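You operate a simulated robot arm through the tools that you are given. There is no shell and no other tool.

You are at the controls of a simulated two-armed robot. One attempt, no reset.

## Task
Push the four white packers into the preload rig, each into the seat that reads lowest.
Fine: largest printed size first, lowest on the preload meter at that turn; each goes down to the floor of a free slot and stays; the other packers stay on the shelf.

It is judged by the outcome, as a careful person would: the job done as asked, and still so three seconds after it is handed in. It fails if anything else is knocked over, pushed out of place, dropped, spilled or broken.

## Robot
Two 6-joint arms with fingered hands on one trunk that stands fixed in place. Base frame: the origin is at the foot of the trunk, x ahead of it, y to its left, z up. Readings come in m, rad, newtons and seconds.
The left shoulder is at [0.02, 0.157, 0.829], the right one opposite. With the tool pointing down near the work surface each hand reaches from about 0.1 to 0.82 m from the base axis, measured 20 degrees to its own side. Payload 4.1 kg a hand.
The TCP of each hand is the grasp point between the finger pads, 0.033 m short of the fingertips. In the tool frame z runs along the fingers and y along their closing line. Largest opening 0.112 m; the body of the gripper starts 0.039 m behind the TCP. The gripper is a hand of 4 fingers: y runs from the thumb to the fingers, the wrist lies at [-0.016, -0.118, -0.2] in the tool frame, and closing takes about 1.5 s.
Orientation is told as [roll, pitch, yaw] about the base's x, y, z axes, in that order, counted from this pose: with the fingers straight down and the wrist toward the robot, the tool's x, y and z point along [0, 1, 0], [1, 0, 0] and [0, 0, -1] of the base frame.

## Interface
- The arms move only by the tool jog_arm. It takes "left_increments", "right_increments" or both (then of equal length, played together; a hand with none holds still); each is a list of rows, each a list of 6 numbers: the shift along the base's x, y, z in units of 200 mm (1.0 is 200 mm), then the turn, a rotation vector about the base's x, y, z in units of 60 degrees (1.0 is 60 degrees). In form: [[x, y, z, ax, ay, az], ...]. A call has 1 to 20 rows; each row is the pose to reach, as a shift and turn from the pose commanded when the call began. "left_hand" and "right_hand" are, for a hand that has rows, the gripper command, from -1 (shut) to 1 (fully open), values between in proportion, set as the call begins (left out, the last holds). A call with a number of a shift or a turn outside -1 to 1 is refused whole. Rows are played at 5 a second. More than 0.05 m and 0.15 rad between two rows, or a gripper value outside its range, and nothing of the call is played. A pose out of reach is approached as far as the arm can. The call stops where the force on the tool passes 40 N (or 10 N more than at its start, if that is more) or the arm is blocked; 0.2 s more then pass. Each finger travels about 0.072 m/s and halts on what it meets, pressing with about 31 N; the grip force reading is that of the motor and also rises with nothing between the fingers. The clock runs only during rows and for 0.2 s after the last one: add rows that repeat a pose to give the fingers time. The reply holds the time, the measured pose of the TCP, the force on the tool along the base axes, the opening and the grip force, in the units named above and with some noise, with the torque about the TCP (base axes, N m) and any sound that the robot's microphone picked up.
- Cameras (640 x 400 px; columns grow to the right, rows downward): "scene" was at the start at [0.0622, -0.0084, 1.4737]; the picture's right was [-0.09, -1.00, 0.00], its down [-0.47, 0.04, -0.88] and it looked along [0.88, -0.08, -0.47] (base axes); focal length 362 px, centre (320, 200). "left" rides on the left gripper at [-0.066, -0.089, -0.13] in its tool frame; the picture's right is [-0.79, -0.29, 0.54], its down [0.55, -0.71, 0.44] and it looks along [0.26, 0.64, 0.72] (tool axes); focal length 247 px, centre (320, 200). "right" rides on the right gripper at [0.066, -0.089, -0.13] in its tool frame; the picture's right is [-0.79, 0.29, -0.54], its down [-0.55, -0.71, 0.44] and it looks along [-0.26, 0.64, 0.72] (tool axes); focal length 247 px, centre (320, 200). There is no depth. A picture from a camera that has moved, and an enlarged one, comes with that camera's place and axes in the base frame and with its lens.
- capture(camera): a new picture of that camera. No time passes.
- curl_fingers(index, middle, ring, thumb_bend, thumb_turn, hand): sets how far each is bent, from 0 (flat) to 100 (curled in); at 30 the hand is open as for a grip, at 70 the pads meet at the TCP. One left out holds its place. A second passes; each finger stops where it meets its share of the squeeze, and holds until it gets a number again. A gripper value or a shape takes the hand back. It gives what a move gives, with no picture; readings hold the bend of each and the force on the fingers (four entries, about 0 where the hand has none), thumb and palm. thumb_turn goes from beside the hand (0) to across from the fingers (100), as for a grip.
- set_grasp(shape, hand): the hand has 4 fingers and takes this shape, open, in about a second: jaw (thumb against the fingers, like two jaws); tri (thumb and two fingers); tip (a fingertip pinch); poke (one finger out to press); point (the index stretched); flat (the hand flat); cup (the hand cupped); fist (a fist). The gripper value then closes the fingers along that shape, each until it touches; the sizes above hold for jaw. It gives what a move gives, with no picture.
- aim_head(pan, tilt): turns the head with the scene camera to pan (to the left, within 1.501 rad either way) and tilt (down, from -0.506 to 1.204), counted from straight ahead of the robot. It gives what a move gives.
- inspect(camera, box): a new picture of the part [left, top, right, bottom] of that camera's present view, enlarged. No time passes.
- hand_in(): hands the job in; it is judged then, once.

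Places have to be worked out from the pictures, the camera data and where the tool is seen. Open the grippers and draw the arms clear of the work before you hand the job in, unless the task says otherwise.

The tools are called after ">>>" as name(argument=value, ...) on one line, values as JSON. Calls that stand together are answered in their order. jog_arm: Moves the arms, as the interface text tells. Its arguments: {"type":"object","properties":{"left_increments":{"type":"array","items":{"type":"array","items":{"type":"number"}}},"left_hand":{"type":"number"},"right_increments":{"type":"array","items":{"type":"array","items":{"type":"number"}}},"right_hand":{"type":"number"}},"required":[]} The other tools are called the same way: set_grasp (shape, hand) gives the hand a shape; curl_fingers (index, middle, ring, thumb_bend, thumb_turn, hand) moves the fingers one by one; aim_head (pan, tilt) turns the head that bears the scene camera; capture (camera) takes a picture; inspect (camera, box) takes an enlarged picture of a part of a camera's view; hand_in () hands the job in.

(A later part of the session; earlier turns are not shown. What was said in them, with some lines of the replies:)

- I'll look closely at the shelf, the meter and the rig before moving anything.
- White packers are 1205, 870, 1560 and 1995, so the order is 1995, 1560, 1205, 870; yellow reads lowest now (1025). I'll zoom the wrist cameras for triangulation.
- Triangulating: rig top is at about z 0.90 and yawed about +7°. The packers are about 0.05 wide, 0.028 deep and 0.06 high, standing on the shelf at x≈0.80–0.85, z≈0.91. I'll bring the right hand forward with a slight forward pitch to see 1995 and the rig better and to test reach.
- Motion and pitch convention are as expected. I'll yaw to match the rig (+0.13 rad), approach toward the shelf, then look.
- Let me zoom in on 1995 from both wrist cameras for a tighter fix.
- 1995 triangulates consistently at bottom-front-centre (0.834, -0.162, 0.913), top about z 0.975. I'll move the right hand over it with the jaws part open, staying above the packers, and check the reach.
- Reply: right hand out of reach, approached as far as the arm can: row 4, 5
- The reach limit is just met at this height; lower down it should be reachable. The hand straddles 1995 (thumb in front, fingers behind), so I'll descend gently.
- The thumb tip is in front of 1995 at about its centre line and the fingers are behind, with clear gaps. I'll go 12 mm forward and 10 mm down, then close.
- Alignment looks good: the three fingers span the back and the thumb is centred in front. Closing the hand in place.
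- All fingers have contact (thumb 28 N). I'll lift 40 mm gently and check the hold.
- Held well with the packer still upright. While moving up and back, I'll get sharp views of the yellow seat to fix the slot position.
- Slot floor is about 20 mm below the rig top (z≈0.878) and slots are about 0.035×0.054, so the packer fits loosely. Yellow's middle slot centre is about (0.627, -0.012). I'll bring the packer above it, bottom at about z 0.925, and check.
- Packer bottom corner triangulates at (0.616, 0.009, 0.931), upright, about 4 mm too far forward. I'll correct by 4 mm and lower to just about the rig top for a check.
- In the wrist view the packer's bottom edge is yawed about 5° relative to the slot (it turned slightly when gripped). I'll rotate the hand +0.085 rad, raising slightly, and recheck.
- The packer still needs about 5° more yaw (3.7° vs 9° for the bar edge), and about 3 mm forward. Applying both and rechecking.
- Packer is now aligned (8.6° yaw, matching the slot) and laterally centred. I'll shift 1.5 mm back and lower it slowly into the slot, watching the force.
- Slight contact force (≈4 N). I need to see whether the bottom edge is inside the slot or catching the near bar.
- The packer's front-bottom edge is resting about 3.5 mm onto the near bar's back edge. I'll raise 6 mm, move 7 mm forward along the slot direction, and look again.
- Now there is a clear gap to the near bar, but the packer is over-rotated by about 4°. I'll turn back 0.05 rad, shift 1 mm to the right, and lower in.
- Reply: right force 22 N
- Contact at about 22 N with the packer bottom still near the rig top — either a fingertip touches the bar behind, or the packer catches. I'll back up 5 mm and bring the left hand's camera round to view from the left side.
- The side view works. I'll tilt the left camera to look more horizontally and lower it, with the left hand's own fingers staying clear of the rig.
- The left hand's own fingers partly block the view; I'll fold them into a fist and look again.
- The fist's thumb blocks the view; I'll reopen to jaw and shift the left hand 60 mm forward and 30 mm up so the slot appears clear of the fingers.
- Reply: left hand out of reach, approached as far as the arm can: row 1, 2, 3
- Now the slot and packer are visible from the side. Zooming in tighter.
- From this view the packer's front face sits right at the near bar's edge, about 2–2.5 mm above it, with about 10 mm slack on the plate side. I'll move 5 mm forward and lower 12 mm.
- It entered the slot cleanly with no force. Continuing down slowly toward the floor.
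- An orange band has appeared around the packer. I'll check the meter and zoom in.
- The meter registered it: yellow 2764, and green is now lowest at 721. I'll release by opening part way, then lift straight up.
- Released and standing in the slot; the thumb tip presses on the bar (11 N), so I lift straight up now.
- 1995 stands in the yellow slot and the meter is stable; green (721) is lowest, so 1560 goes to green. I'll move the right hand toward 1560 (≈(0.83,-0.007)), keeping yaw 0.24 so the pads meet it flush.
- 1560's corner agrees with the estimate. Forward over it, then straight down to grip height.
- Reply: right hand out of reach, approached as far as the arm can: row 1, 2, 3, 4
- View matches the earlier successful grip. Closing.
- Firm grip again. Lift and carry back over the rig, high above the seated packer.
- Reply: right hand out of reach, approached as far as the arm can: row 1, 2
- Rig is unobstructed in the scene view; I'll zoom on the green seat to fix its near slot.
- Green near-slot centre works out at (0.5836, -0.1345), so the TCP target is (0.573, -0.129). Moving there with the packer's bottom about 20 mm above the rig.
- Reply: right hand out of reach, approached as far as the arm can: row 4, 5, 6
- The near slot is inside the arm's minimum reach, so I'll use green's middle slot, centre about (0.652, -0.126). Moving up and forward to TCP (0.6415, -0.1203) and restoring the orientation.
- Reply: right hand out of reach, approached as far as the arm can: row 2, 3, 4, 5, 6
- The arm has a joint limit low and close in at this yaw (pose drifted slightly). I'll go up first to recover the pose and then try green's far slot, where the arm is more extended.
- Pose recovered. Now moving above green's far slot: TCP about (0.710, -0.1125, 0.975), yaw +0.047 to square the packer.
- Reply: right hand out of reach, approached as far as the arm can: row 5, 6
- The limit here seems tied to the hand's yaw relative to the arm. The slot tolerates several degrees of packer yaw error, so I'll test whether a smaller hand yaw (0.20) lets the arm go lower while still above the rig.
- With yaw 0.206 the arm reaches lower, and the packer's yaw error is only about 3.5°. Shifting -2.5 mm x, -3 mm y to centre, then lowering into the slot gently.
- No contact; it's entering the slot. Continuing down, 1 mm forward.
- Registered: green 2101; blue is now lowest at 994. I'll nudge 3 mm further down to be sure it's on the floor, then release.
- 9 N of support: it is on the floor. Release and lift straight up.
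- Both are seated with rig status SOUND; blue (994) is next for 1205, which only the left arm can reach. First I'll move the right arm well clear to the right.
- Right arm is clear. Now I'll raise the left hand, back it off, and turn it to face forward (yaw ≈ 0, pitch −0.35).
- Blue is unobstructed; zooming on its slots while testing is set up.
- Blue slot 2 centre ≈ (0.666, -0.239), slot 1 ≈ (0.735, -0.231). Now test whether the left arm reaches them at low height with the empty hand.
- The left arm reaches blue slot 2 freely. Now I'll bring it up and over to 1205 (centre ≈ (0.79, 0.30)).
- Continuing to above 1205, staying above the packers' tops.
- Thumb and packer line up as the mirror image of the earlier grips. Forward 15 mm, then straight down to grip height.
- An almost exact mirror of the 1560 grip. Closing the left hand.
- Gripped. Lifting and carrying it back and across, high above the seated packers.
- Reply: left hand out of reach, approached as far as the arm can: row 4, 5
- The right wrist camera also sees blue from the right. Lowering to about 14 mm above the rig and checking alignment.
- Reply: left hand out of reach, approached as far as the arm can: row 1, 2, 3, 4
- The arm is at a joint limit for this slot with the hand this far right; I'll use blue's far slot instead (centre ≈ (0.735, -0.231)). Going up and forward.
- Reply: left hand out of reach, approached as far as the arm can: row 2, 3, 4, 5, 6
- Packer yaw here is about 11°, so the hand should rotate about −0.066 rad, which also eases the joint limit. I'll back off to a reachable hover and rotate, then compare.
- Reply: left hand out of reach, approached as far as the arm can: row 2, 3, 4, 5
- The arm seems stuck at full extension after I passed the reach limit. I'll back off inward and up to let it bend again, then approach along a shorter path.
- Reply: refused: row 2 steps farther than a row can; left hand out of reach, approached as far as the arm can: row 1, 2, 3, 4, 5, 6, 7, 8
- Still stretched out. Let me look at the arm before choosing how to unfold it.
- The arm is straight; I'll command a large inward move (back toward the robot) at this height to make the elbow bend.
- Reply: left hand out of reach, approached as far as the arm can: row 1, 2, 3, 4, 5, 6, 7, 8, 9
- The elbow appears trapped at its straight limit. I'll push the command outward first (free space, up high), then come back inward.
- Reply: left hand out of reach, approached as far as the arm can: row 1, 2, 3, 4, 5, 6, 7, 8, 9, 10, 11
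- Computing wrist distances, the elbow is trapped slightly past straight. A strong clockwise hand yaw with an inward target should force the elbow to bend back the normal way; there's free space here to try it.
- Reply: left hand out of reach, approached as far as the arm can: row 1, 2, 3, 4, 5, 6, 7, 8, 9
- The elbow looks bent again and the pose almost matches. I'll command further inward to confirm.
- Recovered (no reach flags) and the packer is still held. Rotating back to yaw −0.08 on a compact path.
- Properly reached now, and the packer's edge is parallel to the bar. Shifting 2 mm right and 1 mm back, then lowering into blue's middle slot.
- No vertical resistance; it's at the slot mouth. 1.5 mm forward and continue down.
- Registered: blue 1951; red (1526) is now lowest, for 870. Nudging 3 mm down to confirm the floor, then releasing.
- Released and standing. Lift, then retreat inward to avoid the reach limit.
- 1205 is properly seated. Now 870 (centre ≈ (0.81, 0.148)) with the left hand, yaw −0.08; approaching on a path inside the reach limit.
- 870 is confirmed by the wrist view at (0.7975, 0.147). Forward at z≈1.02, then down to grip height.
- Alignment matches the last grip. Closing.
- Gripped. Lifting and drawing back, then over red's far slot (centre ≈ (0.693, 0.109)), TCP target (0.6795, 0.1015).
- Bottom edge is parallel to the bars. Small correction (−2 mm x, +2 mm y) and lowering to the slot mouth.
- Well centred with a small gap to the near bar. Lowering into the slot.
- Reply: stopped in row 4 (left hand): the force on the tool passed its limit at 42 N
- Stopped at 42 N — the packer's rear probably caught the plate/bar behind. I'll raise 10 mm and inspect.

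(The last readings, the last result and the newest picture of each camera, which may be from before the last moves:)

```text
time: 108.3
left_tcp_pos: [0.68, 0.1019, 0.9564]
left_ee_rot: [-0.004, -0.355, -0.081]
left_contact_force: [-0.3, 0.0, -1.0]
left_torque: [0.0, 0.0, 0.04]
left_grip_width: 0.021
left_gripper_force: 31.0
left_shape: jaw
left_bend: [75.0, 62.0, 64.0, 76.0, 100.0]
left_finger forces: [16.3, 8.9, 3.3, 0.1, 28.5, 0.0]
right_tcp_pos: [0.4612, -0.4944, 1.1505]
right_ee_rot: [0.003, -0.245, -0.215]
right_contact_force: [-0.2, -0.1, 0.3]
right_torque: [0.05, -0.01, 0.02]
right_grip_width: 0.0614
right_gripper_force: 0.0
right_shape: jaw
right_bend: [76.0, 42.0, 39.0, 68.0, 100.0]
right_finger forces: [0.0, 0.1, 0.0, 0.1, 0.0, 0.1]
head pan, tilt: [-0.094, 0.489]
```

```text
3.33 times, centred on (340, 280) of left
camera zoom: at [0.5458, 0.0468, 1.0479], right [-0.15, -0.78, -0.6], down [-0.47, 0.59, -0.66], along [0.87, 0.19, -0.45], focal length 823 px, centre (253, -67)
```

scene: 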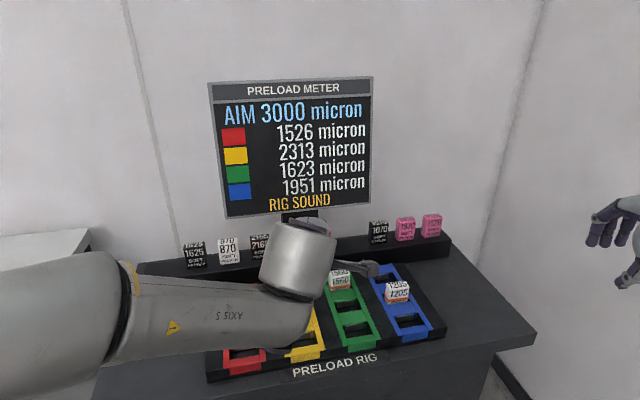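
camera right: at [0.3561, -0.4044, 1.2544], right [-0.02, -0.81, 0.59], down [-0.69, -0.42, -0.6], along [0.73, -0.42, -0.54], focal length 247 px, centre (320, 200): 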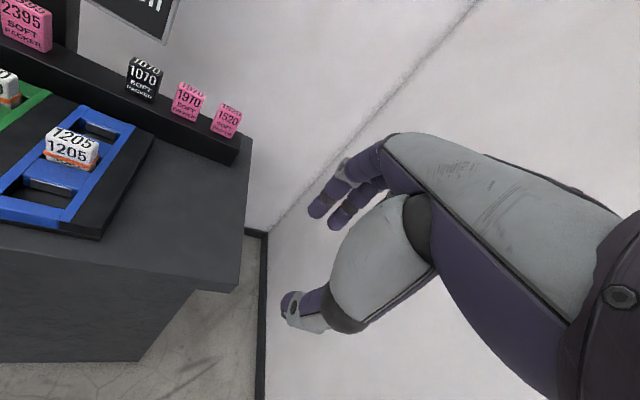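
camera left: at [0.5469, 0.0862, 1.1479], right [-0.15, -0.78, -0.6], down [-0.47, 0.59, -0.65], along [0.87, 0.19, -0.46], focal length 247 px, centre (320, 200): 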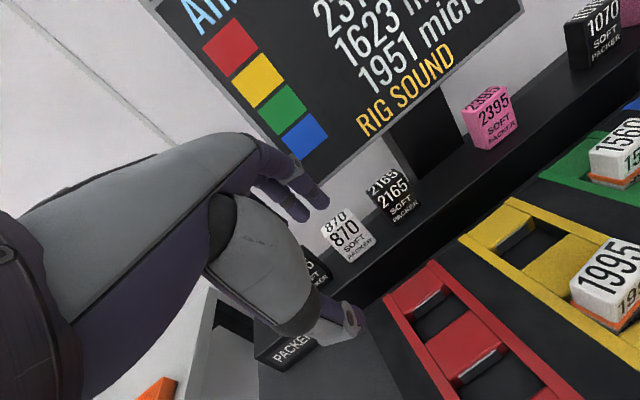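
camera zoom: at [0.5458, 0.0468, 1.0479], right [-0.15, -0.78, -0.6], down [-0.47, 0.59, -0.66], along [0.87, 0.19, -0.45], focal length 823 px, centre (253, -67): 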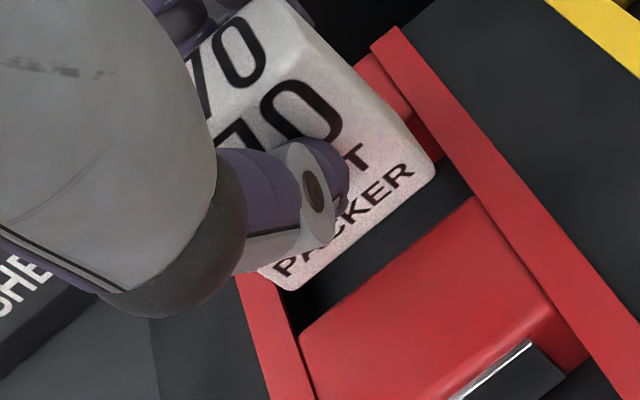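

The gap in front is about 6 mm, so the rear edge likely caught the plate's top. I'll shift back 3.5 mm and lower in small steps.

>>> jog_arm(left_increments=[[-0.018, -0.001, 0, 0, 0, 0], [-0.018, -0.001, -0.015, 0, 0, 0], [-0.018, -0.001, -0.03, 0, 0, 0], [-0.018, -0.001, -0.045, 0, 0, 0], [-0.018, -0.001, -0.06, 0, 0, 0], [-0.018, -0.001, -0.06, 0, 0, 0]])

>>> inspect(camera="left", box=[260, 220, 420, 340])

>>> inspect(camera="scene", box=[200, 260, 280, 310])

```text
time: 109.7
left_tcp_pos: [0.6763, 0.1032, 0.9472]
left_ee_rot: [-0.001, -0.364, -0.081]
left_contact_force: [-0.2, 0.1, 21.8]
left_torque: [-0.01, -0.05, -0.02]
left_grip_width: 0.0218
left_gripper_force: 30.7
left_shape: jaw
left_bend: [75.0, 62.0, 64.0, 76.0, 100.0]
left_finger forces: [19.8, 11.1, 4.4, 0.0, 33.1, 0.0]
right_tcp_pos: [0.4596, -0.4946, 1.151]
right_ee_rot: [0.003, -0.246, -0.216]
right_contact_force: [-0.4, 0.3, -0.1]
right_torque: [-0.02, 0.0, 0.0]
right_grip_width: 0.0612
right_gripper_force: 0.1
right_shape: jaw
right_bend: [76.0, 42.0, 39.0, 68.0, 100.0]
right_finger forces: [0.0, 0.0, 0.0, 0.1, 0.0, 0.0]
head pan, tilt: [-0.094, 0.489]
```

```text
3.33 times, centred on (340, 280) of left
camera zoom: at [0.5424, 0.0469, 1.0376], right [-0.14, -0.78, -0.6], down [-0.46, 0.59, -0.66], along [0.87, 0.19, -0.45], focal length 823 px, centre (253, -67)
```

zoom: 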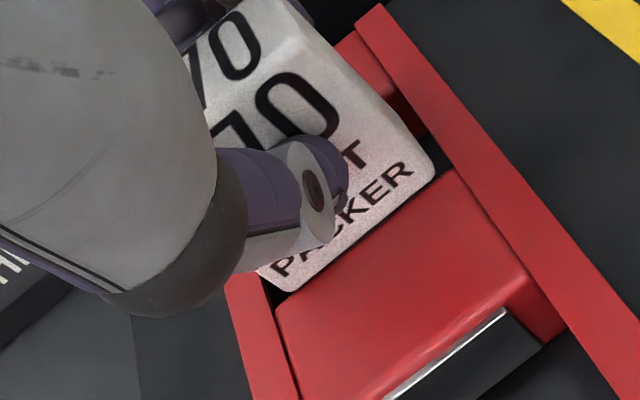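

```text
8.00 times, centred on (240, 285) of scene
camera zoom: at [0.0615, -0.0085, 1.4738], right [-0.09, -1.0, 0.0], down [-0.47, 0.04, -0.88], along [0.88, -0.08, -0.47], focal length 2894 px, centre (960, -480)
```

zoom: 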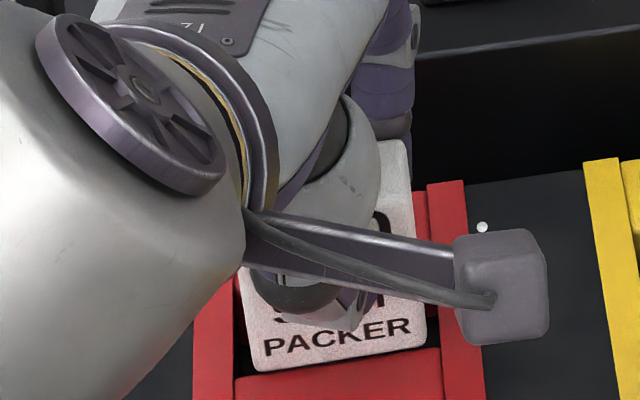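

Now it rests on the near bar, so the usable window is narrow — the packer may have tipped slightly in the grip. I'll raise it clear and bring the right camera round for a side view.

>>> jog_arm(left_increments=[[0, 0, 0.04, 0, 0, 0], [0, 0, 0.08, 0, 0, 0], [0, 0, 0.08, 0, 0, 0], [0, 0, 0.08, 0, 0, 0], [0, 0, 0.08, 0, 0, 0], [0, 0, 0.08, 0, 0, 0], [0, 0, 0.08, 0, 0, 0], [0, 0, 0.08, 0, 0, 0], [0, 0, 0.08, 0, 0, 0]], right_increments=[[0.02, 0.1, 0.02, 0, 0, 0.11], [0.05, 0.2, 0.05, 0, 0, 0.22], [0.08, 0.35, 0.1, 0, 0, 0.33], [0.12, 0.5, 0.15, 0, 0, 0.44], [0.16, 0.65, 0.2, 0, 0, 0.55], [0.2, 0.8, 0.25, 0, 0, 0.66], [0.22, 0.95, 0.25, 0, 0, 0.77], [0.24, 1.0, 0.25, 0, 0, 0.88], [0.24, 1.0, 0.25, 0, 0, 0.95]])

>>> jog_arm(right_increments=[[0.06, 0.05, -0.08, 0, 0, 0.11], [0.12, 0.1, -0.16, 0, 0, 0.22], [0.18, 0.15, -0.26, 0, 0, 0.33], [0.26, 0.2, -0.38, 0, 0, 0.44], [0.34, 0.25, -0.5, 0, 0, 0.55], [0.4, 0.3, -0.6, 0, 0, 0.66], [0.42, 0.35, -0.68, 0, 0, 0.75], [0.42, 0.35, -0.68, 0, 0, 0.75]])

>>> capture(camera="right")

>>> capture(camera="scene")

```text
time: 111.7
left_tcp_pos: [0.6747, 0.1031, 0.9615]
left_ee_rot: [-0.001, -0.356, -0.081]
left_contact_force: [-0.4, 0.1, -1.0]
left_torque: [0.03, -0.03, -0.02]
left_grip_width: 0.0208
left_gripper_force: 30.5
left_shape: jaw
left_bend: [75.0, 62.0, 65.0, 76.0, 100.0]
left_finger forces: [16.2, 8.8, 3.3, 0.0, 28.5, 0.0]
right_tcp_pos: [0.5082, -0.2929, 1.1988]
right_ee_rot: [0.005, -0.245, 0.784]
right_contact_force: [-0.9, 0.1, -0.1]
right_torque: [0.03, -0.01, -0.02]
right_grip_width: 0.0614
right_gripper_force: 0.1
right_shape: jaw
right_bend: [76.0, 42.0, 39.0, 68.0, 100.0]
right_finger forces: [0.1, 0.1, 0.0, 0.0, 0.1, 0.0]
head pan, tilt: [-0.094, 0.489]
```

```text
time: 113.5
left_tcp_pos: [0.6759, 0.1029, 0.9602]
left_ee_rot: [-0.001, -0.355, -0.084]
left_contact_force: [0.4, 0.5, -1.2]
left_torque: [-0.04, 0.04, 0.0]
left_grip_width: 0.0209
left_gripper_force: 30.7
left_shape: jaw
left_bend: [75.0, 62.0, 65.0, 76.0, 100.0]
left_finger forces: [16.2, 8.8, 3.3, 0.1, 28.5, 0.1]
right_tcp_pos: [0.5851, -0.2237, 1.0598]
right_ee_rot: [0.003, -0.247, 1.567]
right_contact_force: [-0.2, -0.2, -0.3]
right_torque: [-0.02, 0.0, 0.0]
right_grip_width: 0.0613
right_gripper_force: 0.0
right_shape: jaw
right_bend: [76.0, 42.0, 39.0, 68.0, 100.0]
right_finger forces: [0.0, 0.1, 0.1, 0.0, 0.1, 0.0]
right hand out of reach, approached as far as the arm can: row 7, 8
head pan, tilt: [-0.094, 0.489]
```

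```text
taken
camera right: at [0.5175, -0.3411, 1.165], right [0.79, 0.14, 0.59], down [0.55, -0.58, -0.6], along [0.26, 0.8, -0.54], focal length 247 px, centre (320, 200)
```

right: 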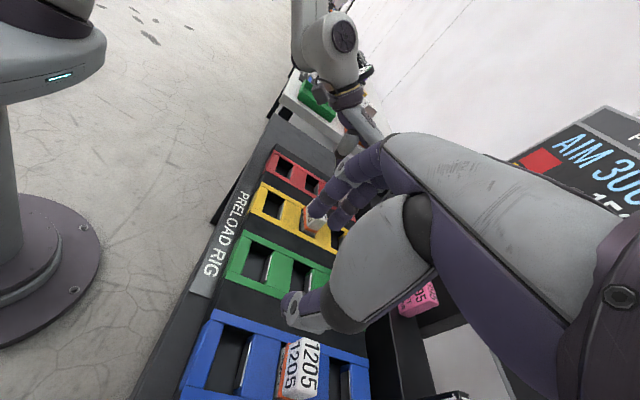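

```text
taken
```

scene: 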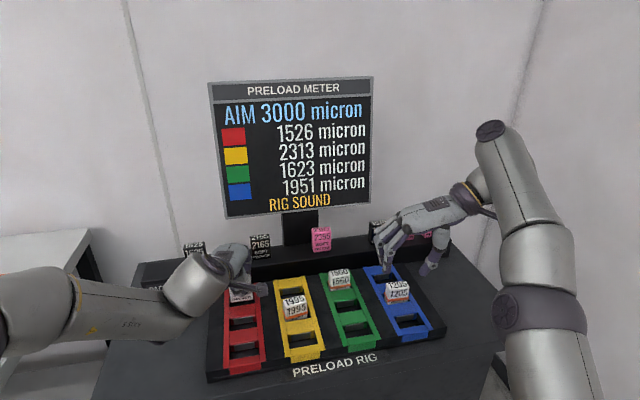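

The right hand's own fingers block the spot; turning its yaw back a little should move the red slot clear in the view.

>>> jog_arm(right_increments=[[0.05, 0, 0, 0, 0, -0.12], [0.1, 0, 0, 0, 0, -0.24], [0.15, 0, 0, 0, 0, -0.35], [0.15, 0, 0, 0, 0, -0.35]])

>>> capture(camera="right")

>>> inspect(camera="right", box=[200, 110, 320, 210])

```text
time: 114.5
left_tcp_pos: [0.6763, 0.1035, 0.9614]
left_ee_rot: [-0.002, -0.355, -0.083]
left_contact_force: [-0.6, 0.8, -1.4]
left_torque: [-0.01, 0.03, 0.02]
left_grip_width: 0.021
left_gripper_force: 31.0
left_shape: jaw
left_bend: [75.0, 62.0, 65.0, 76.0, 100.0]
left_finger forces: [16.2, 8.9, 3.3, 0.2, 28.5, 0.1]
right_tcp_pos: [0.6143, -0.2249, 1.0605]
right_ee_rot: [0.003, -0.247, 1.2]
right_contact_force: [-0.1, 0.1, -1.1]
right_torque: [-0.02, 0.0, -0.01]
right_grip_width: 0.0613
right_gripper_force: 0.1
right_shape: jaw
right_bend: [76.0, 42.0, 39.0, 68.0, 100.0]
right_finger forces: [0.0, 0.1, 0.0, 0.0, 0.0, 0.1]
head pan, tilt: [-0.094, 0.489]
```

```text
taken
camera right: at [0.5091, -0.3103, 1.1645], right [0.79, -0.15, 0.59], down [0.3, -0.74, -0.6], along [0.53, 0.65, -0.54], focal length 247 px, centre (320, 200)
```

right: 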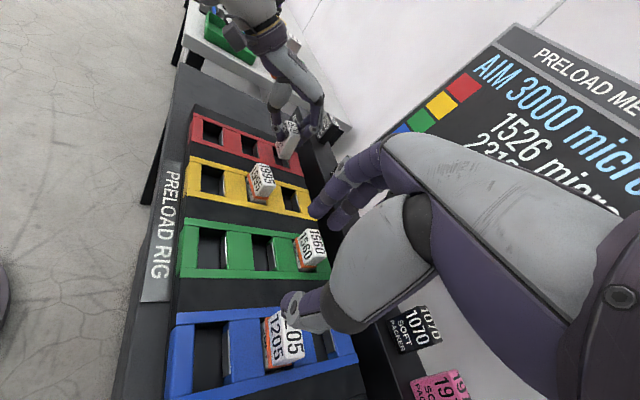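

```text
4.00 times, centred on (260, 160) of right
camera zoom: at [0.5091, -0.3103, 1.1645], right [0.79, -0.15, 0.59], down [0.3, -0.74, -0.6], along [0.53, 0.65, -0.54], focal length 988 px, centre (560, 360)
```

zoom: 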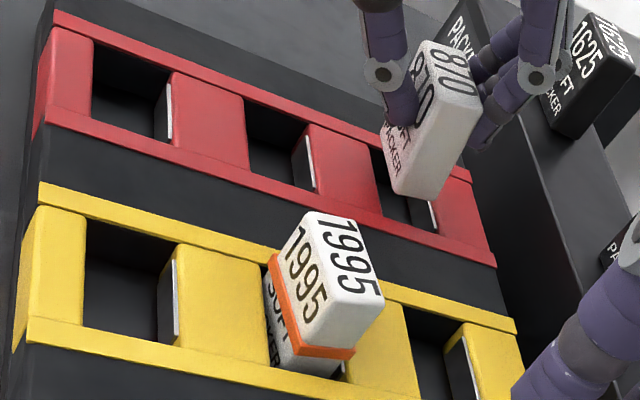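

Excellent view of red's far slot and packer 870. Zooming in.

>>> inspect(camera="right", box=[270, 110, 334, 180])

>>> inspect(camera="right", box=[280, 130, 328, 165])

```text
5.71 times, centred on (302, 145) of right
camera zoom: at [0.5091, -0.3103, 1.1645], right [0.79, -0.15, 0.59], down [0.3, -0.74, -0.6], along [0.53, 0.65, -0.54], focal length 1411 px, centre (423, 514)
```

zoom: 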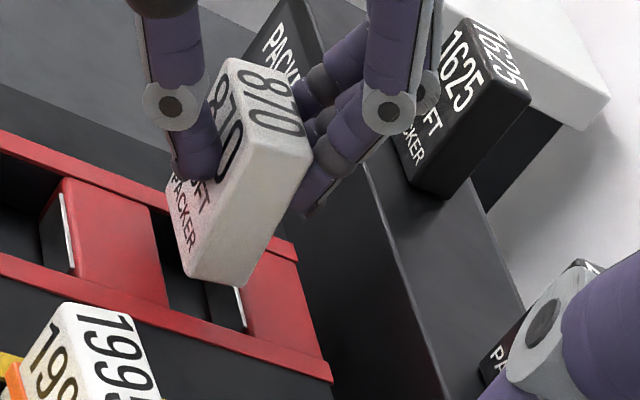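

```text
11.43 times, centred on (304, 148) of right
camera zoom: at [0.5091, -0.3103, 1.1645], right [0.79, -0.15, 0.59], down [0.3, -0.74, -0.6], along [0.53, 0.65, -0.54], focal length 2823 px, centre (503, 800)
```

zoom: 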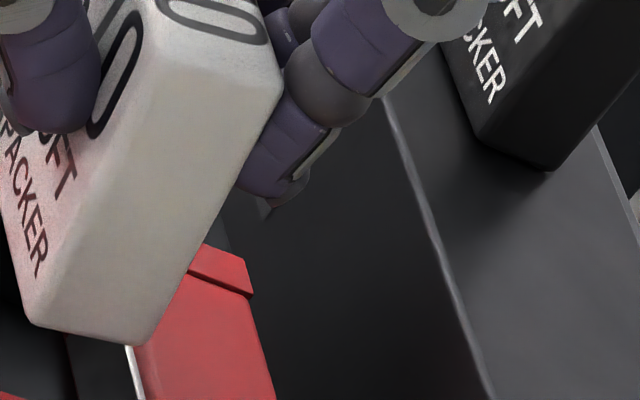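

The side view shows the packer leaning about 11° (top toward the robot) after the bump. I'll raise it and rotate the hand +0.19 rad about the packer's lateral axis to make it upright, shifting forward to compensate.

>>> jog_arm(left_increments=[[0.0, 0, 0.06, 0, 0, 0], [0.02, 0, 0.1, -0.0075, 0.06, 0], [0.04, 0, 0.1, -0.015, 0.12, 0], [0.055, 0.005, 0.1, -0.0227, 0.1786, 0], [0.055, 0.005, 0.1, -0.0227, 0.1786, 0]])

>>> inspect(camera="right", box=[270, 110, 334, 180])

>>> inspect(camera="scene", box=[200, 250, 280, 300])

>>> inspect(camera="left", box=[260, 220, 420, 340])

```text
time: 115.7
left_tcp_pos: [0.686, 0.1025, 0.9818]
left_ee_rot: [-0.043, -0.169, -0.074]
left_contact_force: [-0.2, -1.0, -1.0]
left_torque: [-0.01, 0.02, -0.02]
left_grip_width: 0.0211
left_gripper_force: 30.8
left_shape: jaw
left_bend: [75.0, 62.0, 65.0, 76.0, 100.0]
left_finger forces: [16.1, 8.8, 3.3, 0.1, 28.2, 0.0]
right_tcp_pos: [0.6155, -0.2245, 1.0604]
right_ee_rot: [0.005, -0.247, 1.199]
right_contact_force: [-0.4, 0.5, 0.2]
right_torque: [-0.01, -0.01, -0.03]
right_grip_width: 0.0611
right_gripper_force: 0.1
right_shape: jaw
right_bend: [76.0, 42.0, 39.0, 68.0, 100.0]
right_finger forces: [0.0, 0.1, 0.0, 0.0, 0.1, 0.0]
head pan, tilt: [-0.094, 0.489]
```

```text
5.71 times, centred on (302, 145) of right
camera zoom: at [0.5091, -0.3103, 1.1645], right [0.79, -0.15, 0.59], down [0.3, -0.74, -0.6], along [0.53, 0.65, -0.54], focal length 1411 px, centre (423, 514)
```

zoom: 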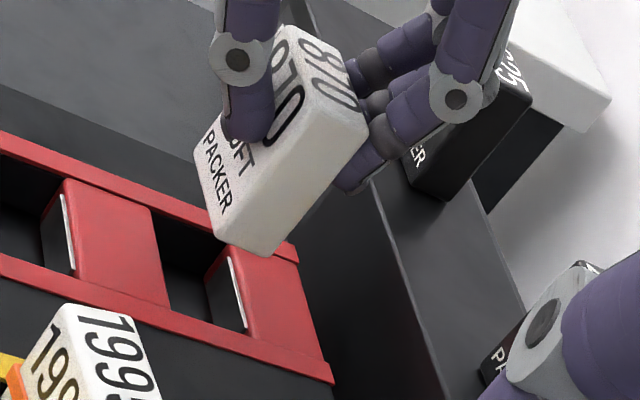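

```text
8.00 times, centred on (240, 275) of scene
camera zoom: at [0.0622, -0.0083, 1.4737], right [-0.09, -1.0, 0.0], down [-0.47, 0.04, -0.88], along [0.88, -0.08, -0.47], focal length 2894 px, centre (960, -400)
```

zoom: 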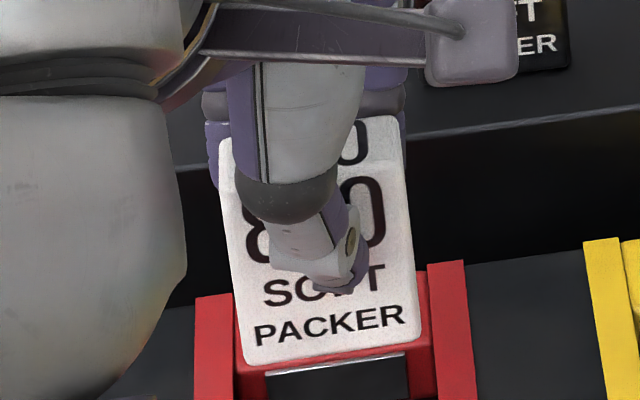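

```text
3.33 times, centred on (340, 280) of left
camera zoom: at [0.5722, 0.0498, 1.0963], right [-0.26, -0.8, -0.55], down [-0.58, 0.58, -0.57], along [0.77, 0.17, -0.61], focal length 823 px, centre (253, -67)
```

zoom: 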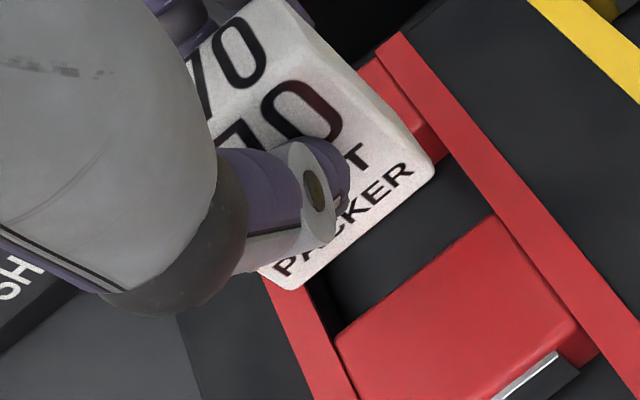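

Now nearly upright. Shifting +3 mm forward and +2 mm left, and lowering to just above the slot for a check.

>>> jog_arm(left_increments=[[0.015, 0.01, 0, 0, 0, 0], [0.015, 0.01, -0.04, 0, 0, 0], [0.015, 0.01, -0.08, 0, 0, 0], [0.015, 0.01, -0.12, 0, 0, 0], [0.015, 0.01, -0.12, 0, 0, 0]])

>>> inspect(camera="right", box=[270, 120, 334, 170])

>>> inspect(camera="scene", box=[200, 260, 280, 310])

>>> inspect(camera="left", box=[260, 220, 420, 340])

```text
time: 116.9
left_tcp_pos: [0.689, 0.1049, 0.9558]
left_ee_rot: [-0.039, -0.169, -0.07]
left_contact_force: [0.5, -1.0, -1.1]
left_torque: [-0.03, 0.02, 0.01]
left_grip_width: 0.0209
left_gripper_force: 31.1
left_shape: jaw
left_bend: [75.0, 62.0, 65.0, 76.0, 100.0]
left_finger forces: [16.1, 8.8, 3.3, 0.0, 28.2, 0.0]
right_tcp_pos: [0.6155, -0.2236, 1.0597]
right_ee_rot: [0.003, -0.246, 1.199]
right_contact_force: [-0.3, 0.4, 0.3]
right_torque: [-0.02, 0.01, -0.02]
right_grip_width: 0.0611
right_gripper_force: 0.0
right_shape: jaw
right_bend: [76.0, 42.0, 39.0, 68.0, 100.0]
right_finger forces: [0.0, 0.0, 0.0, 0.0, 0.0, 0.0]
head pan, tilt: [-0.094, 0.489]
```

```text
8.00 times, centred on (302, 145) of right
camera zoom: at [0.5091, -0.3103, 1.1646], right [0.79, -0.15, 0.59], down [0.3, -0.74, -0.6], along [0.53, 0.65, -0.54], focal length 1976 px, centre (464, 640)
```

zoom: 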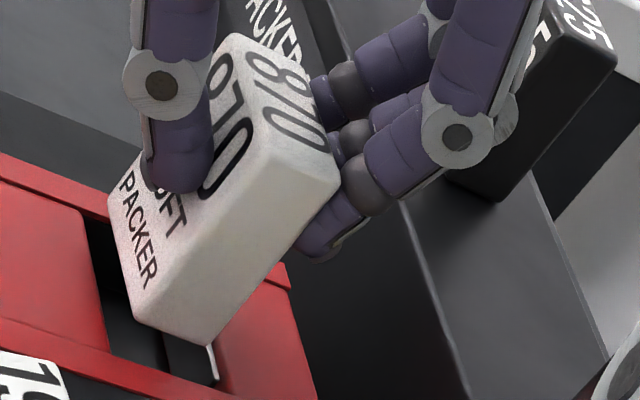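

```text
8.00 times, centred on (240, 285) of scene
camera zoom: at [0.0622, -0.0084, 1.4737], right [-0.09, -1.0, 0.0], down [-0.47, 0.04, -0.88], along [0.88, -0.08, -0.47], focal length 2894 px, centre (960, -480)
```

zoom: 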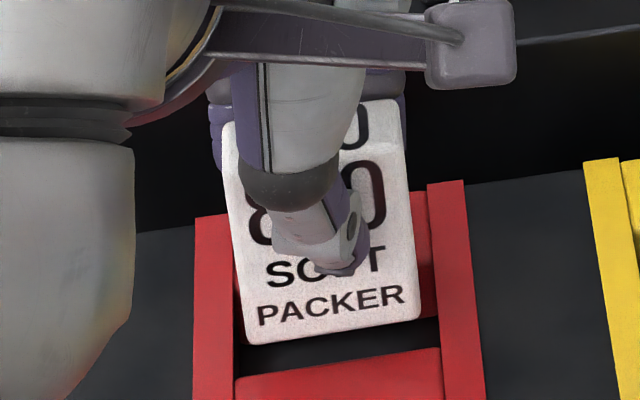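

```text
3.33 times, centred on (340, 280) of left
camera zoom: at [0.5753, 0.052, 1.0718], right [-0.26, -0.8, -0.55], down [-0.58, 0.58, -0.57], along [0.77, 0.17, -0.61], focal length 823 px, centre (253, -67)
```

zoom: 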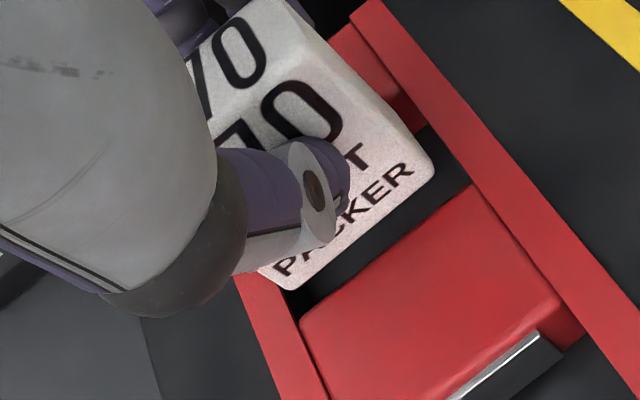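

Now upright with clearance on both sides (front ≈5 mm, rear ≈8 mm). 1.5 mm forward and lower gently.

>>> jog_arm(left_increments=[[0.007, 0, 0, 0, 0, 0], [0.007, 0, -0.015, 0, 0, 0], [0.007, 0, -0.03, 0, 0, 0], [0.007, 0, -0.045, 0, 0, 0], [0.007, 0, -0.06, 0, 0, 0], [0.007, 0, -0.06, 0, 0, 0]])

>>> inspect(camera="right", box=[270, 120, 334, 170])

>>> inspect(camera="scene", box=[200, 260, 280, 310])

```text
time: 118.3
left_tcp_pos: [0.6907, 0.1045, 0.9446]
left_ee_rot: [-0.039, -0.168, -0.071]
left_contact_force: [-1.3, 0.0, -0.9]
left_torque: [0.0, -0.03, -0.01]
left_grip_width: 0.0212
left_gripper_force: 30.8
left_shape: jaw
left_bend: [75.0, 62.0, 65.0, 76.0, 100.0]
left_finger forces: [16.1, 8.9, 3.3, 0.0, 28.2, 0.0]
right_tcp_pos: [0.6155, -0.2228, 1.06]
right_ee_rot: [0.005, -0.246, 1.199]
right_contact_force: [0.1, -1.0, 0.1]
right_torque: [0.02, 0.01, 0.0]
right_grip_width: 0.0614
right_gripper_force: 0.1
right_shape: jaw
right_bend: [76.0, 42.0, 39.0, 68.0, 100.0]
right_finger forces: [0.0, 0.0, 0.0, 0.0, 0.0, 0.1]
head pan, tilt: [-0.094, 0.489]
```

```text
8.00 times, centred on (302, 145) of right
camera zoom: at [0.5091, -0.3103, 1.1645], right [0.79, -0.15, 0.59], down [0.3, -0.74, -0.6], along [0.53, 0.65, -0.54], focal length 1976 px, centre (464, 640)
```

zoom: 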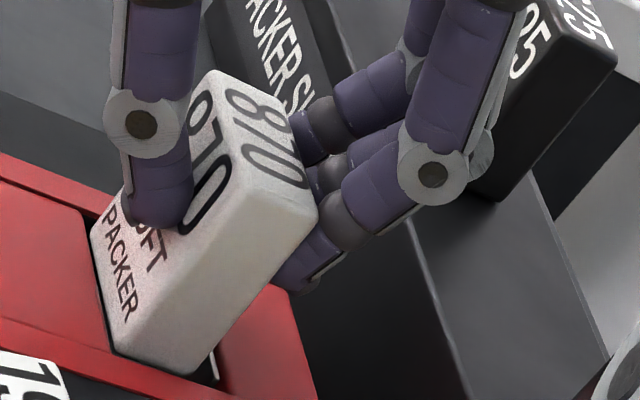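

```text
8.00 times, centred on (240, 285) of scene
camera zoom: at [0.0622, -0.0084, 1.4737], right [-0.09, -1.0, 0.0], down [-0.47, 0.04, -0.88], along [0.88, -0.08, -0.47], focal length 2894 px, centre (960, -480)
```

zoom: 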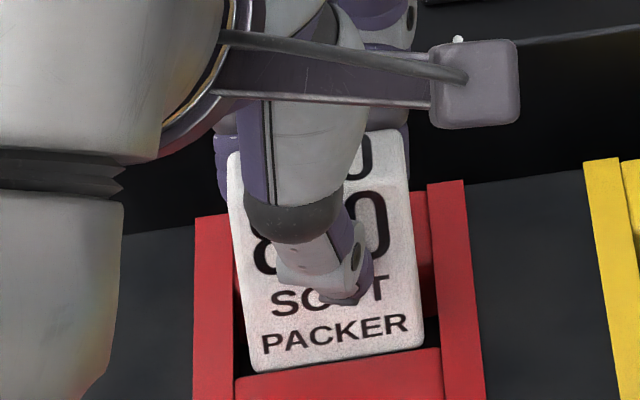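

It's entering with no force. Continuing down.

>>> jog_arm(left_increments=[[0, 0, -0.015, 0, 0, 0], [0, 0, -0.03, 0, 0, 0], [0, 0, -0.045, 0, 0, 0], [0, 0, -0.06, 0, 0, 0], [0, 0, -0.07, 0, 0, 0], [0, 0, -0.07, 0, 0, 0]])

>>> inspect(camera="right", box=[270, 120, 334, 170])

>>> inspect(camera="scene", box=[200, 70, 390, 220])

```text
time: 119.7
left_tcp_pos: [0.6906, 0.1054, 0.9306]
left_ee_rot: [-0.039, -0.169, -0.072]
left_contact_force: [0.2, 0.3, -0.3]
left_torque: [0.0, -0.04, -0.02]
left_grip_width: 0.0213
left_gripper_force: 31.4
left_shape: jaw
left_bend: [75.0, 62.0, 65.0, 76.0, 100.0]
left_finger forces: [16.1, 8.8, 3.4, 0.0, 28.2, 0.1]
right_tcp_pos: [0.6152, -0.2246, 1.0586]
right_ee_rot: [0.003, -0.245, 1.198]
right_contact_force: [0.5, -0.2, -0.1]
right_torque: [-0.01, 0.02, -0.02]
right_grip_width: 0.0615
right_gripper_force: 0.0
right_shape: jaw
right_bend: [76.0, 42.0, 39.0, 68.0, 100.0]
right_finger forces: [0.0, 0.0, 0.1, 0.1, 0.1, 0.1]
head pan, tilt: [-0.094, 0.489]
```

```text
8.00 times, centred on (302, 145) of right
camera zoom: at [0.5091, -0.3103, 1.1645], right [0.79, -0.15, 0.59], down [0.3, -0.74, -0.6], along [0.53, 0.65, -0.54], focal length 1976 px, centre (464, 640)
```

zoom: 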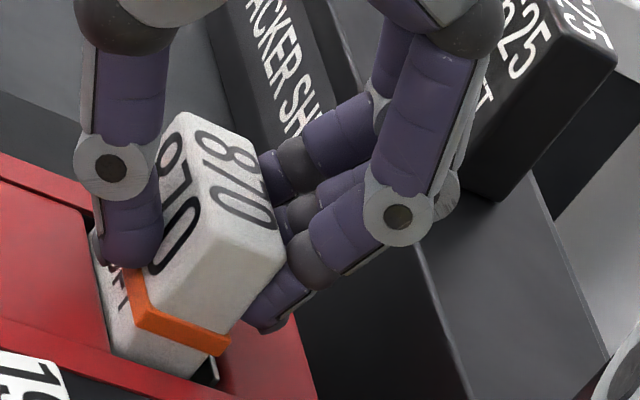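

```text
2.67 times, centred on (295, 145) of scene
camera zoom: at [0.0622, -0.0084, 1.4737], right [-0.09, -1.0, 0.0], down [-0.47, 0.04, -0.88], along [0.88, -0.08, -0.47], focal length 965 px, centre (387, 347)
```

zoom: 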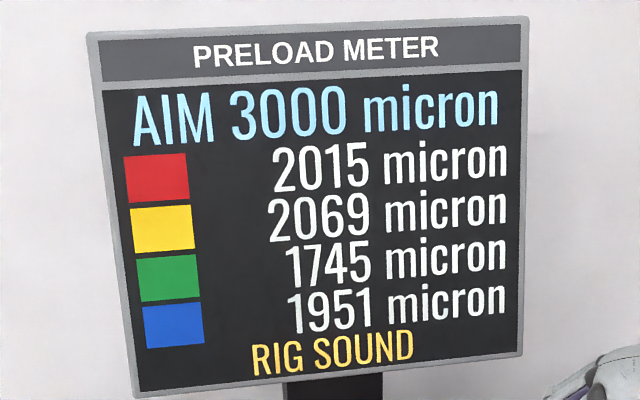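

Registered in red. Nudging down 4 mm to the floor, then releasing.

>>> jog_arm(left_increments=[[0, 0, -0.01, 0, 0, 0], [0, 0, -0.02, 0, 0, 0], [0, 0, -0.02, 0, 0, 0]])

>>> jog_arm(left_increments=[[0, 0, 0.01, 0, 0, 0], [0, 0, 0.015, 0, 0, 0], [0, 0, 0.015, 0, 0, 0], [0, 0, 0.015, 0, 0, 0]], left_hand=0.1)

>>> inspect(camera="right", box=[270, 120, 334, 170])

```text
time: 120.5
left_tcp_pos: [0.6903, 0.1046, 0.9266]
left_ee_rot: [-0.04, -0.172, -0.071]
left_contact_force: [-0.3, -1.3, 1.2]
left_torque: [-0.02, 0.0, 0.0]
left_grip_width: 0.021
left_gripper_force: 31.2
left_shape: jaw
left_bend: [75.0, 62.0, 65.0, 76.0, 100.0]
left_finger forces: [16.0, 8.6, 3.3, 0.1, 28.4, 0.0]
right_tcp_pos: [0.6147, -0.2245, 1.0603]
right_ee_rot: [0.003, -0.245, 1.199]
right_contact_force: [0.1, -0.2, -0.1]
right_torque: [-0.01, 0.02, 0.0]
right_grip_width: 0.0612
right_gripper_force: 0.1
right_shape: jaw
right_bend: [76.0, 42.0, 39.0, 68.0, 100.0]
right_finger forces: [0.0, 0.0, 0.1, 0.1, 0.1, 0.0]
head pan, tilt: [-0.094, 0.489]
```

```text
time: 121.5
left_tcp_pos: [0.6905, 0.1052, 0.9296]
left_ee_rot: [-0.04, -0.169, -0.072]
left_contact_force: [-1.1, 0.1, 0.1]
left_torque: [0.0, -0.02, -0.03]
left_grip_width: 0.0612
left_gripper_force: 0.0
left_shape: jaw
left_bend: [76.0, 42.0, 39.0, 68.0, 100.0]
left_finger forces: [0.0, 0.1, 0.1, 0.0, 0.0, 0.0]
right_tcp_pos: [0.6149, -0.2242, 1.0595]
right_ee_rot: [0.006, -0.245, 1.199]
right_contact_force: [-0.8, 0.1, -0.1]
right_torque: [-0.01, 0.0, 0.0]
right_grip_width: 0.0613
right_gripper_force: 0.1
right_shape: jaw
right_bend: [76.0, 42.0, 39.0, 68.0, 100.0]
right_finger forces: [0.0, 0.0, 0.0, 0.1, 0.0, 0.1]
head pan, tilt: [-0.094, 0.489]
```

```text
8.00 times, centred on (302, 145) of right
camera zoom: at [0.5091, -0.3103, 1.1645], right [0.79, -0.15, 0.59], down [0.3, -0.74, -0.6], along [0.53, 0.65, -0.54], focal length 1976 px, centre (464, 640)
```

zoom: 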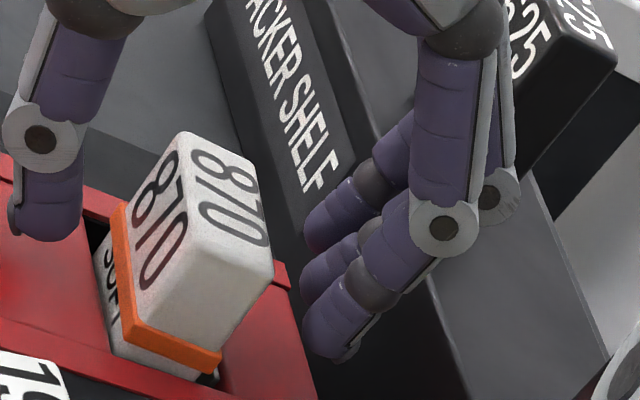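

870 is released and standing in the slot. Lifting the left hand straight up, then back.

>>> jog_arm(left_increments=[[0, 0, 0.05, 0, 0, 0], [-0.01, 0, 0.15, 0, 0, 0], [-0.02, 0, 0.3, 0, 0, 0], [-0.1, 0, 0.45, 0, 0, 0], [-0.25, 0.05, 0.55, 0, 0, 0], [-0.4, 0.1, 0.65, 0, 0, 0], [-0.6, 0.2, 0.75, 0, 0, 0], [-0.8, 0.3, 0.8, 0, 0, 0], [-1.0, 0.35, 0.85, 0, 0, 0], [-1.0, 0.35, 0.85, 0, 0, 0]], left_hand=0.3)

>>> inspect(camera="right", box=[180, 100, 360, 240])

>>> capture(camera="scene")

```text
time: 123.7
left_tcp_pos: [0.4895, 0.1759, 1.1013]
left_ee_rot: [-0.041, -0.169, -0.071]
left_contact_force: [0.9, -0.8, 0.2]
left_torque: [0.02, 0.01, 0.03]
left_grip_width: 0.0724
left_gripper_force: 0.1
left_shape: jaw
left_bend: [75.0, 39.0, 35.0, 63.0, 100.0]
left_finger forces: [0.0, 0.0, 0.1, 0.0, 0.0, 0.0]
right_tcp_pos: [0.6152, -0.2253, 1.0595]
right_ee_rot: [0.002, -0.245, 1.2]
right_contact_force: [0.1, 0.0, 0.3]
right_torque: [0.02, 0.01, 0.0]
right_grip_width: 0.0612
right_gripper_force: 0.1
right_shape: jaw
right_bend: [76.0, 42.0, 39.0, 68.0, 100.0]
right_finger forces: [0.1, 0.1, 0.1, 0.0, 0.0, 0.1]
head pan, tilt: [-0.094, 0.489]
```

```text
2.86 times, centred on (270, 170) of right
camera zoom: at [0.5091, -0.3104, 1.1645], right [0.79, -0.15, 0.59], down [0.3, -0.74, -0.6], along [0.53, 0.65, -0.54], focal length 706 px, centre (463, 286)
```

zoom: 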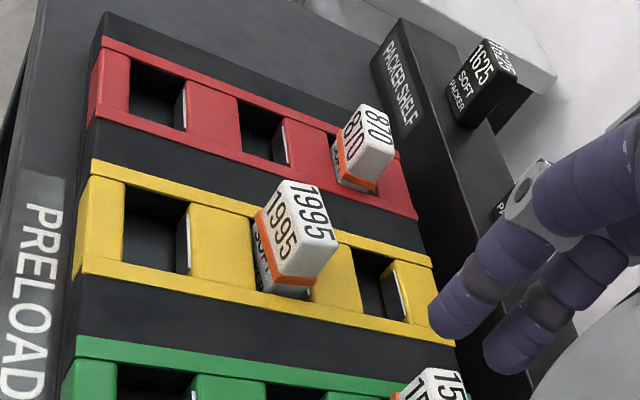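

```text
taken
```

scene: 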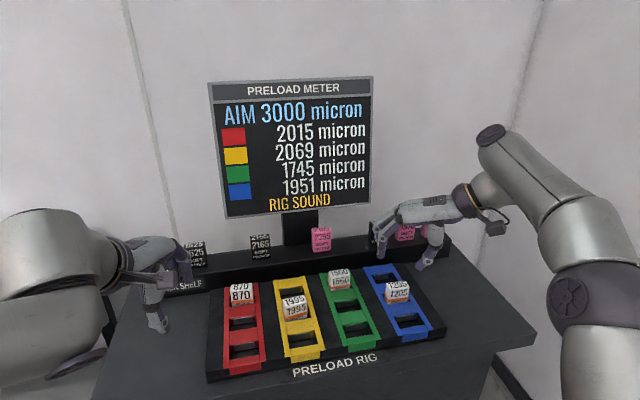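

All four stand in their seats at matching heights. Retracting the right arm up and away from the shelf.

>>> jog_arm(right_increments=[[-0.03, 0, 0.2, 0, 0, 0], [-0.1, -0.05, 0.4, 0, 0, 0], [-0.25, -0.15, 0.5, 0, 0, -0.1], [-0.4, -0.3, 0.55, 0, 0, -0.2], [-0.55, -0.45, 0.55, 0, 0, -0.32], [-0.65, -0.6, 0.55, 0, 0, -0.44], [-0.7, -0.75, 0.55, 0, 0, -0.56], [-0.7, -0.85, 0.55, 0, 0, -0.68], [-0.7, -0.85, 0.55, 0, 0, -0.8], [-0.7, -0.85, 0.55, 0, 0, -0.8]], right_hand=1, left_increments=[[0, 0.05, 0.1, 0, 0, 0], [-0.1, 0.1, 0.2, 0, 0, 0], [-0.2, 0.15, 0.3, 0, 0, 0], [-0.3, 0.2, 0.4, 0, 0, 0], [-0.3, 0.25, 0.4, 0, 0, 0], [-0.3, 0.3, 0.4, 0, 0, 0], [-0.3, 0.3, 0.4, 0, 0, 0], [-0.3, 0.3, 0.4, 0, 0, 0], [-0.3, 0.3, 0.4, 0, 0, 0], [-0.3, 0.3, 0.4, 0, 0, 0]], left_hand=1)

>>> capture(camera="scene")

>>> inspect(camera="scene", box=[130, 210, 460, 380])

>>> inspect(camera="scene", box=[200, 255, 360, 345])

>>> inspect(camera="scene", box=[300, 250, 440, 330])

```text
time: 125.9
left_tcp_pos: [0.4311, 0.2347, 1.1799]
left_ee_rot: [-0.04, -0.169, -0.072]
left_contact_force: [-0.2, -0.5, 0.9]
left_torque: [-0.01, -0.02, -0.02]
left_grip_width: 0.1119
left_gripper_force: 0.1
left_shape: jaw
left_bend: [30.0, 30.0, 30.0, 30.0, 98.0]
left_finger forces: [0.0, 0.1, 0.0, 0.0, 0.0, 0.0]
right_tcp_pos: [0.4755, -0.393, 1.1702]
right_ee_rot: [0.005, -0.247, 0.362]
right_contact_force: [-0.7, -1.2, -0.1]
right_torque: [0.0, -0.01, 0.0]
right_grip_width: 0.1118
right_gripper_force: 0.1
right_shape: jaw
right_bend: [30.0, 30.0, 30.0, 30.0, 98.0]
right_finger forces: [0.1, 0.0, 0.1, 0.0, 0.0, 0.0]
head pan, tilt: [-0.094, 0.489]
```

```text
taken
```

scene: 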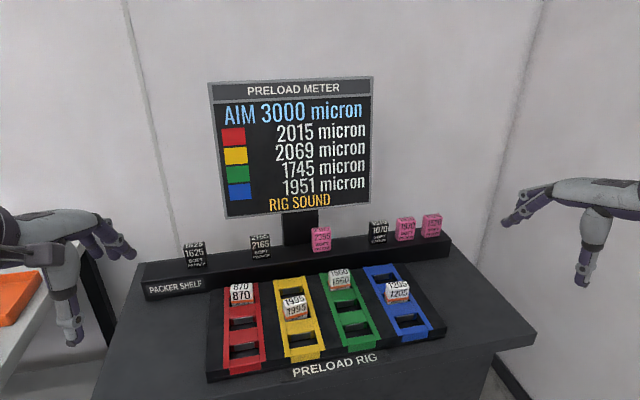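

```text
1.94 times, centred on (295, 295) of scene
camera zoom: at [0.0622, -0.0084, 1.4737], right [-0.09, -1.0, 0.0], down [-0.47, 0.04, -0.88], along [0.88, -0.08, -0.47], focal length 702 px, centre (368, 16)
```

zoom: 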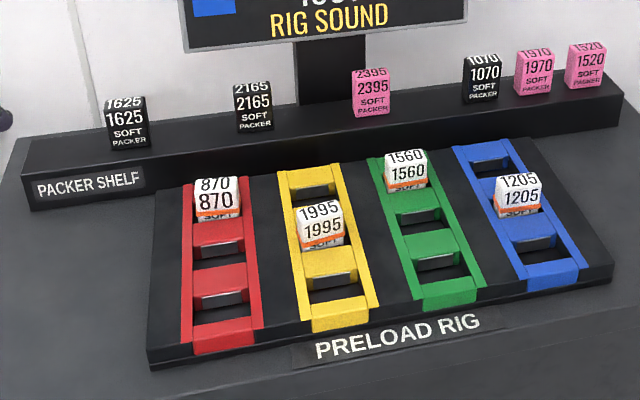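

```text
4.00 times, centred on (280, 300) of scene
camera zoom: at [0.0622, -0.0084, 1.4737], right [-0.09, -1.0, 0.0], down [-0.47, 0.04, -0.88], along [0.88, -0.08, -0.47], focal length 1447 px, centre (480, -200)
```

zoom: 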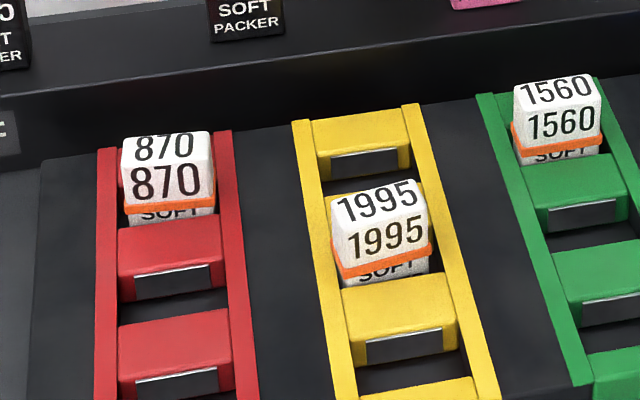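

```text
4.57 times, centred on (370, 290) of scene
camera zoom: at [0.0622, -0.0084, 1.4737], right [-0.09, -1.0, 0.0], down [-0.47, 0.04, -0.88], along [0.88, -0.08, -0.47], focal length 1654 px, centre (91, -211)
```

zoom: 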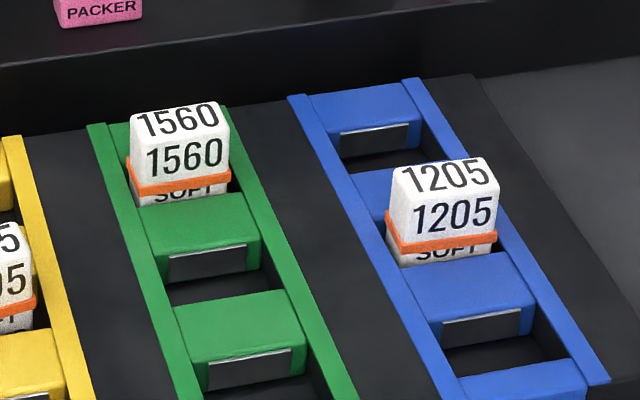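

All four white packers are on the floor of their slots: 1995 in yellow, 1560 in green, 1205 in blue and 870 in red. The rig reads SOUND, the other six packers are undisturbed on the shelf, and both hands are open and clear. Handing in.

>>> hand_in()

```text
The job is handed in.
```

I handed the job in with all four white packers seated in the preload rig. The tool only acknowledged the hand-in, so I don't yet know how it was judged.

Each packer went into the seat that read lowest on the meter at its turn, largest first:

| Order | Packer | Seat | Seat reading at that turn (micron) |
|---|---|---|---|
| 1 | 1995 | Yellow | 1025 |
| 2 | 1560 | Green | 721 |
| 3 | 1205 | Blue | 994 |
| 4 | 870 | Red | 1526 |

- **Seating:** each one registered on the meter as it went down, and the last pictures show all four standing at matching depth. 1560 and 1205 met firm support from the slot floor. 1995 and 870 met almost no resistance, so I judged them by height and the pictures.
- **Meter at the end:** red 2015, yellow 2069, green 1745, blue 1951, with the rig showing RIG SOUND.
- **Bumps:** 1995 caught a bar at about 22 N on the way in. 870 caught twice, and the first time stopped the arm at 42 N. I backed off each time and set them in cleanly, and the rig still read RIG SOUND.
- **Everything else:** the other six packers are still standing on the shelf, and both hands were open and clear of the rig when I handed in.
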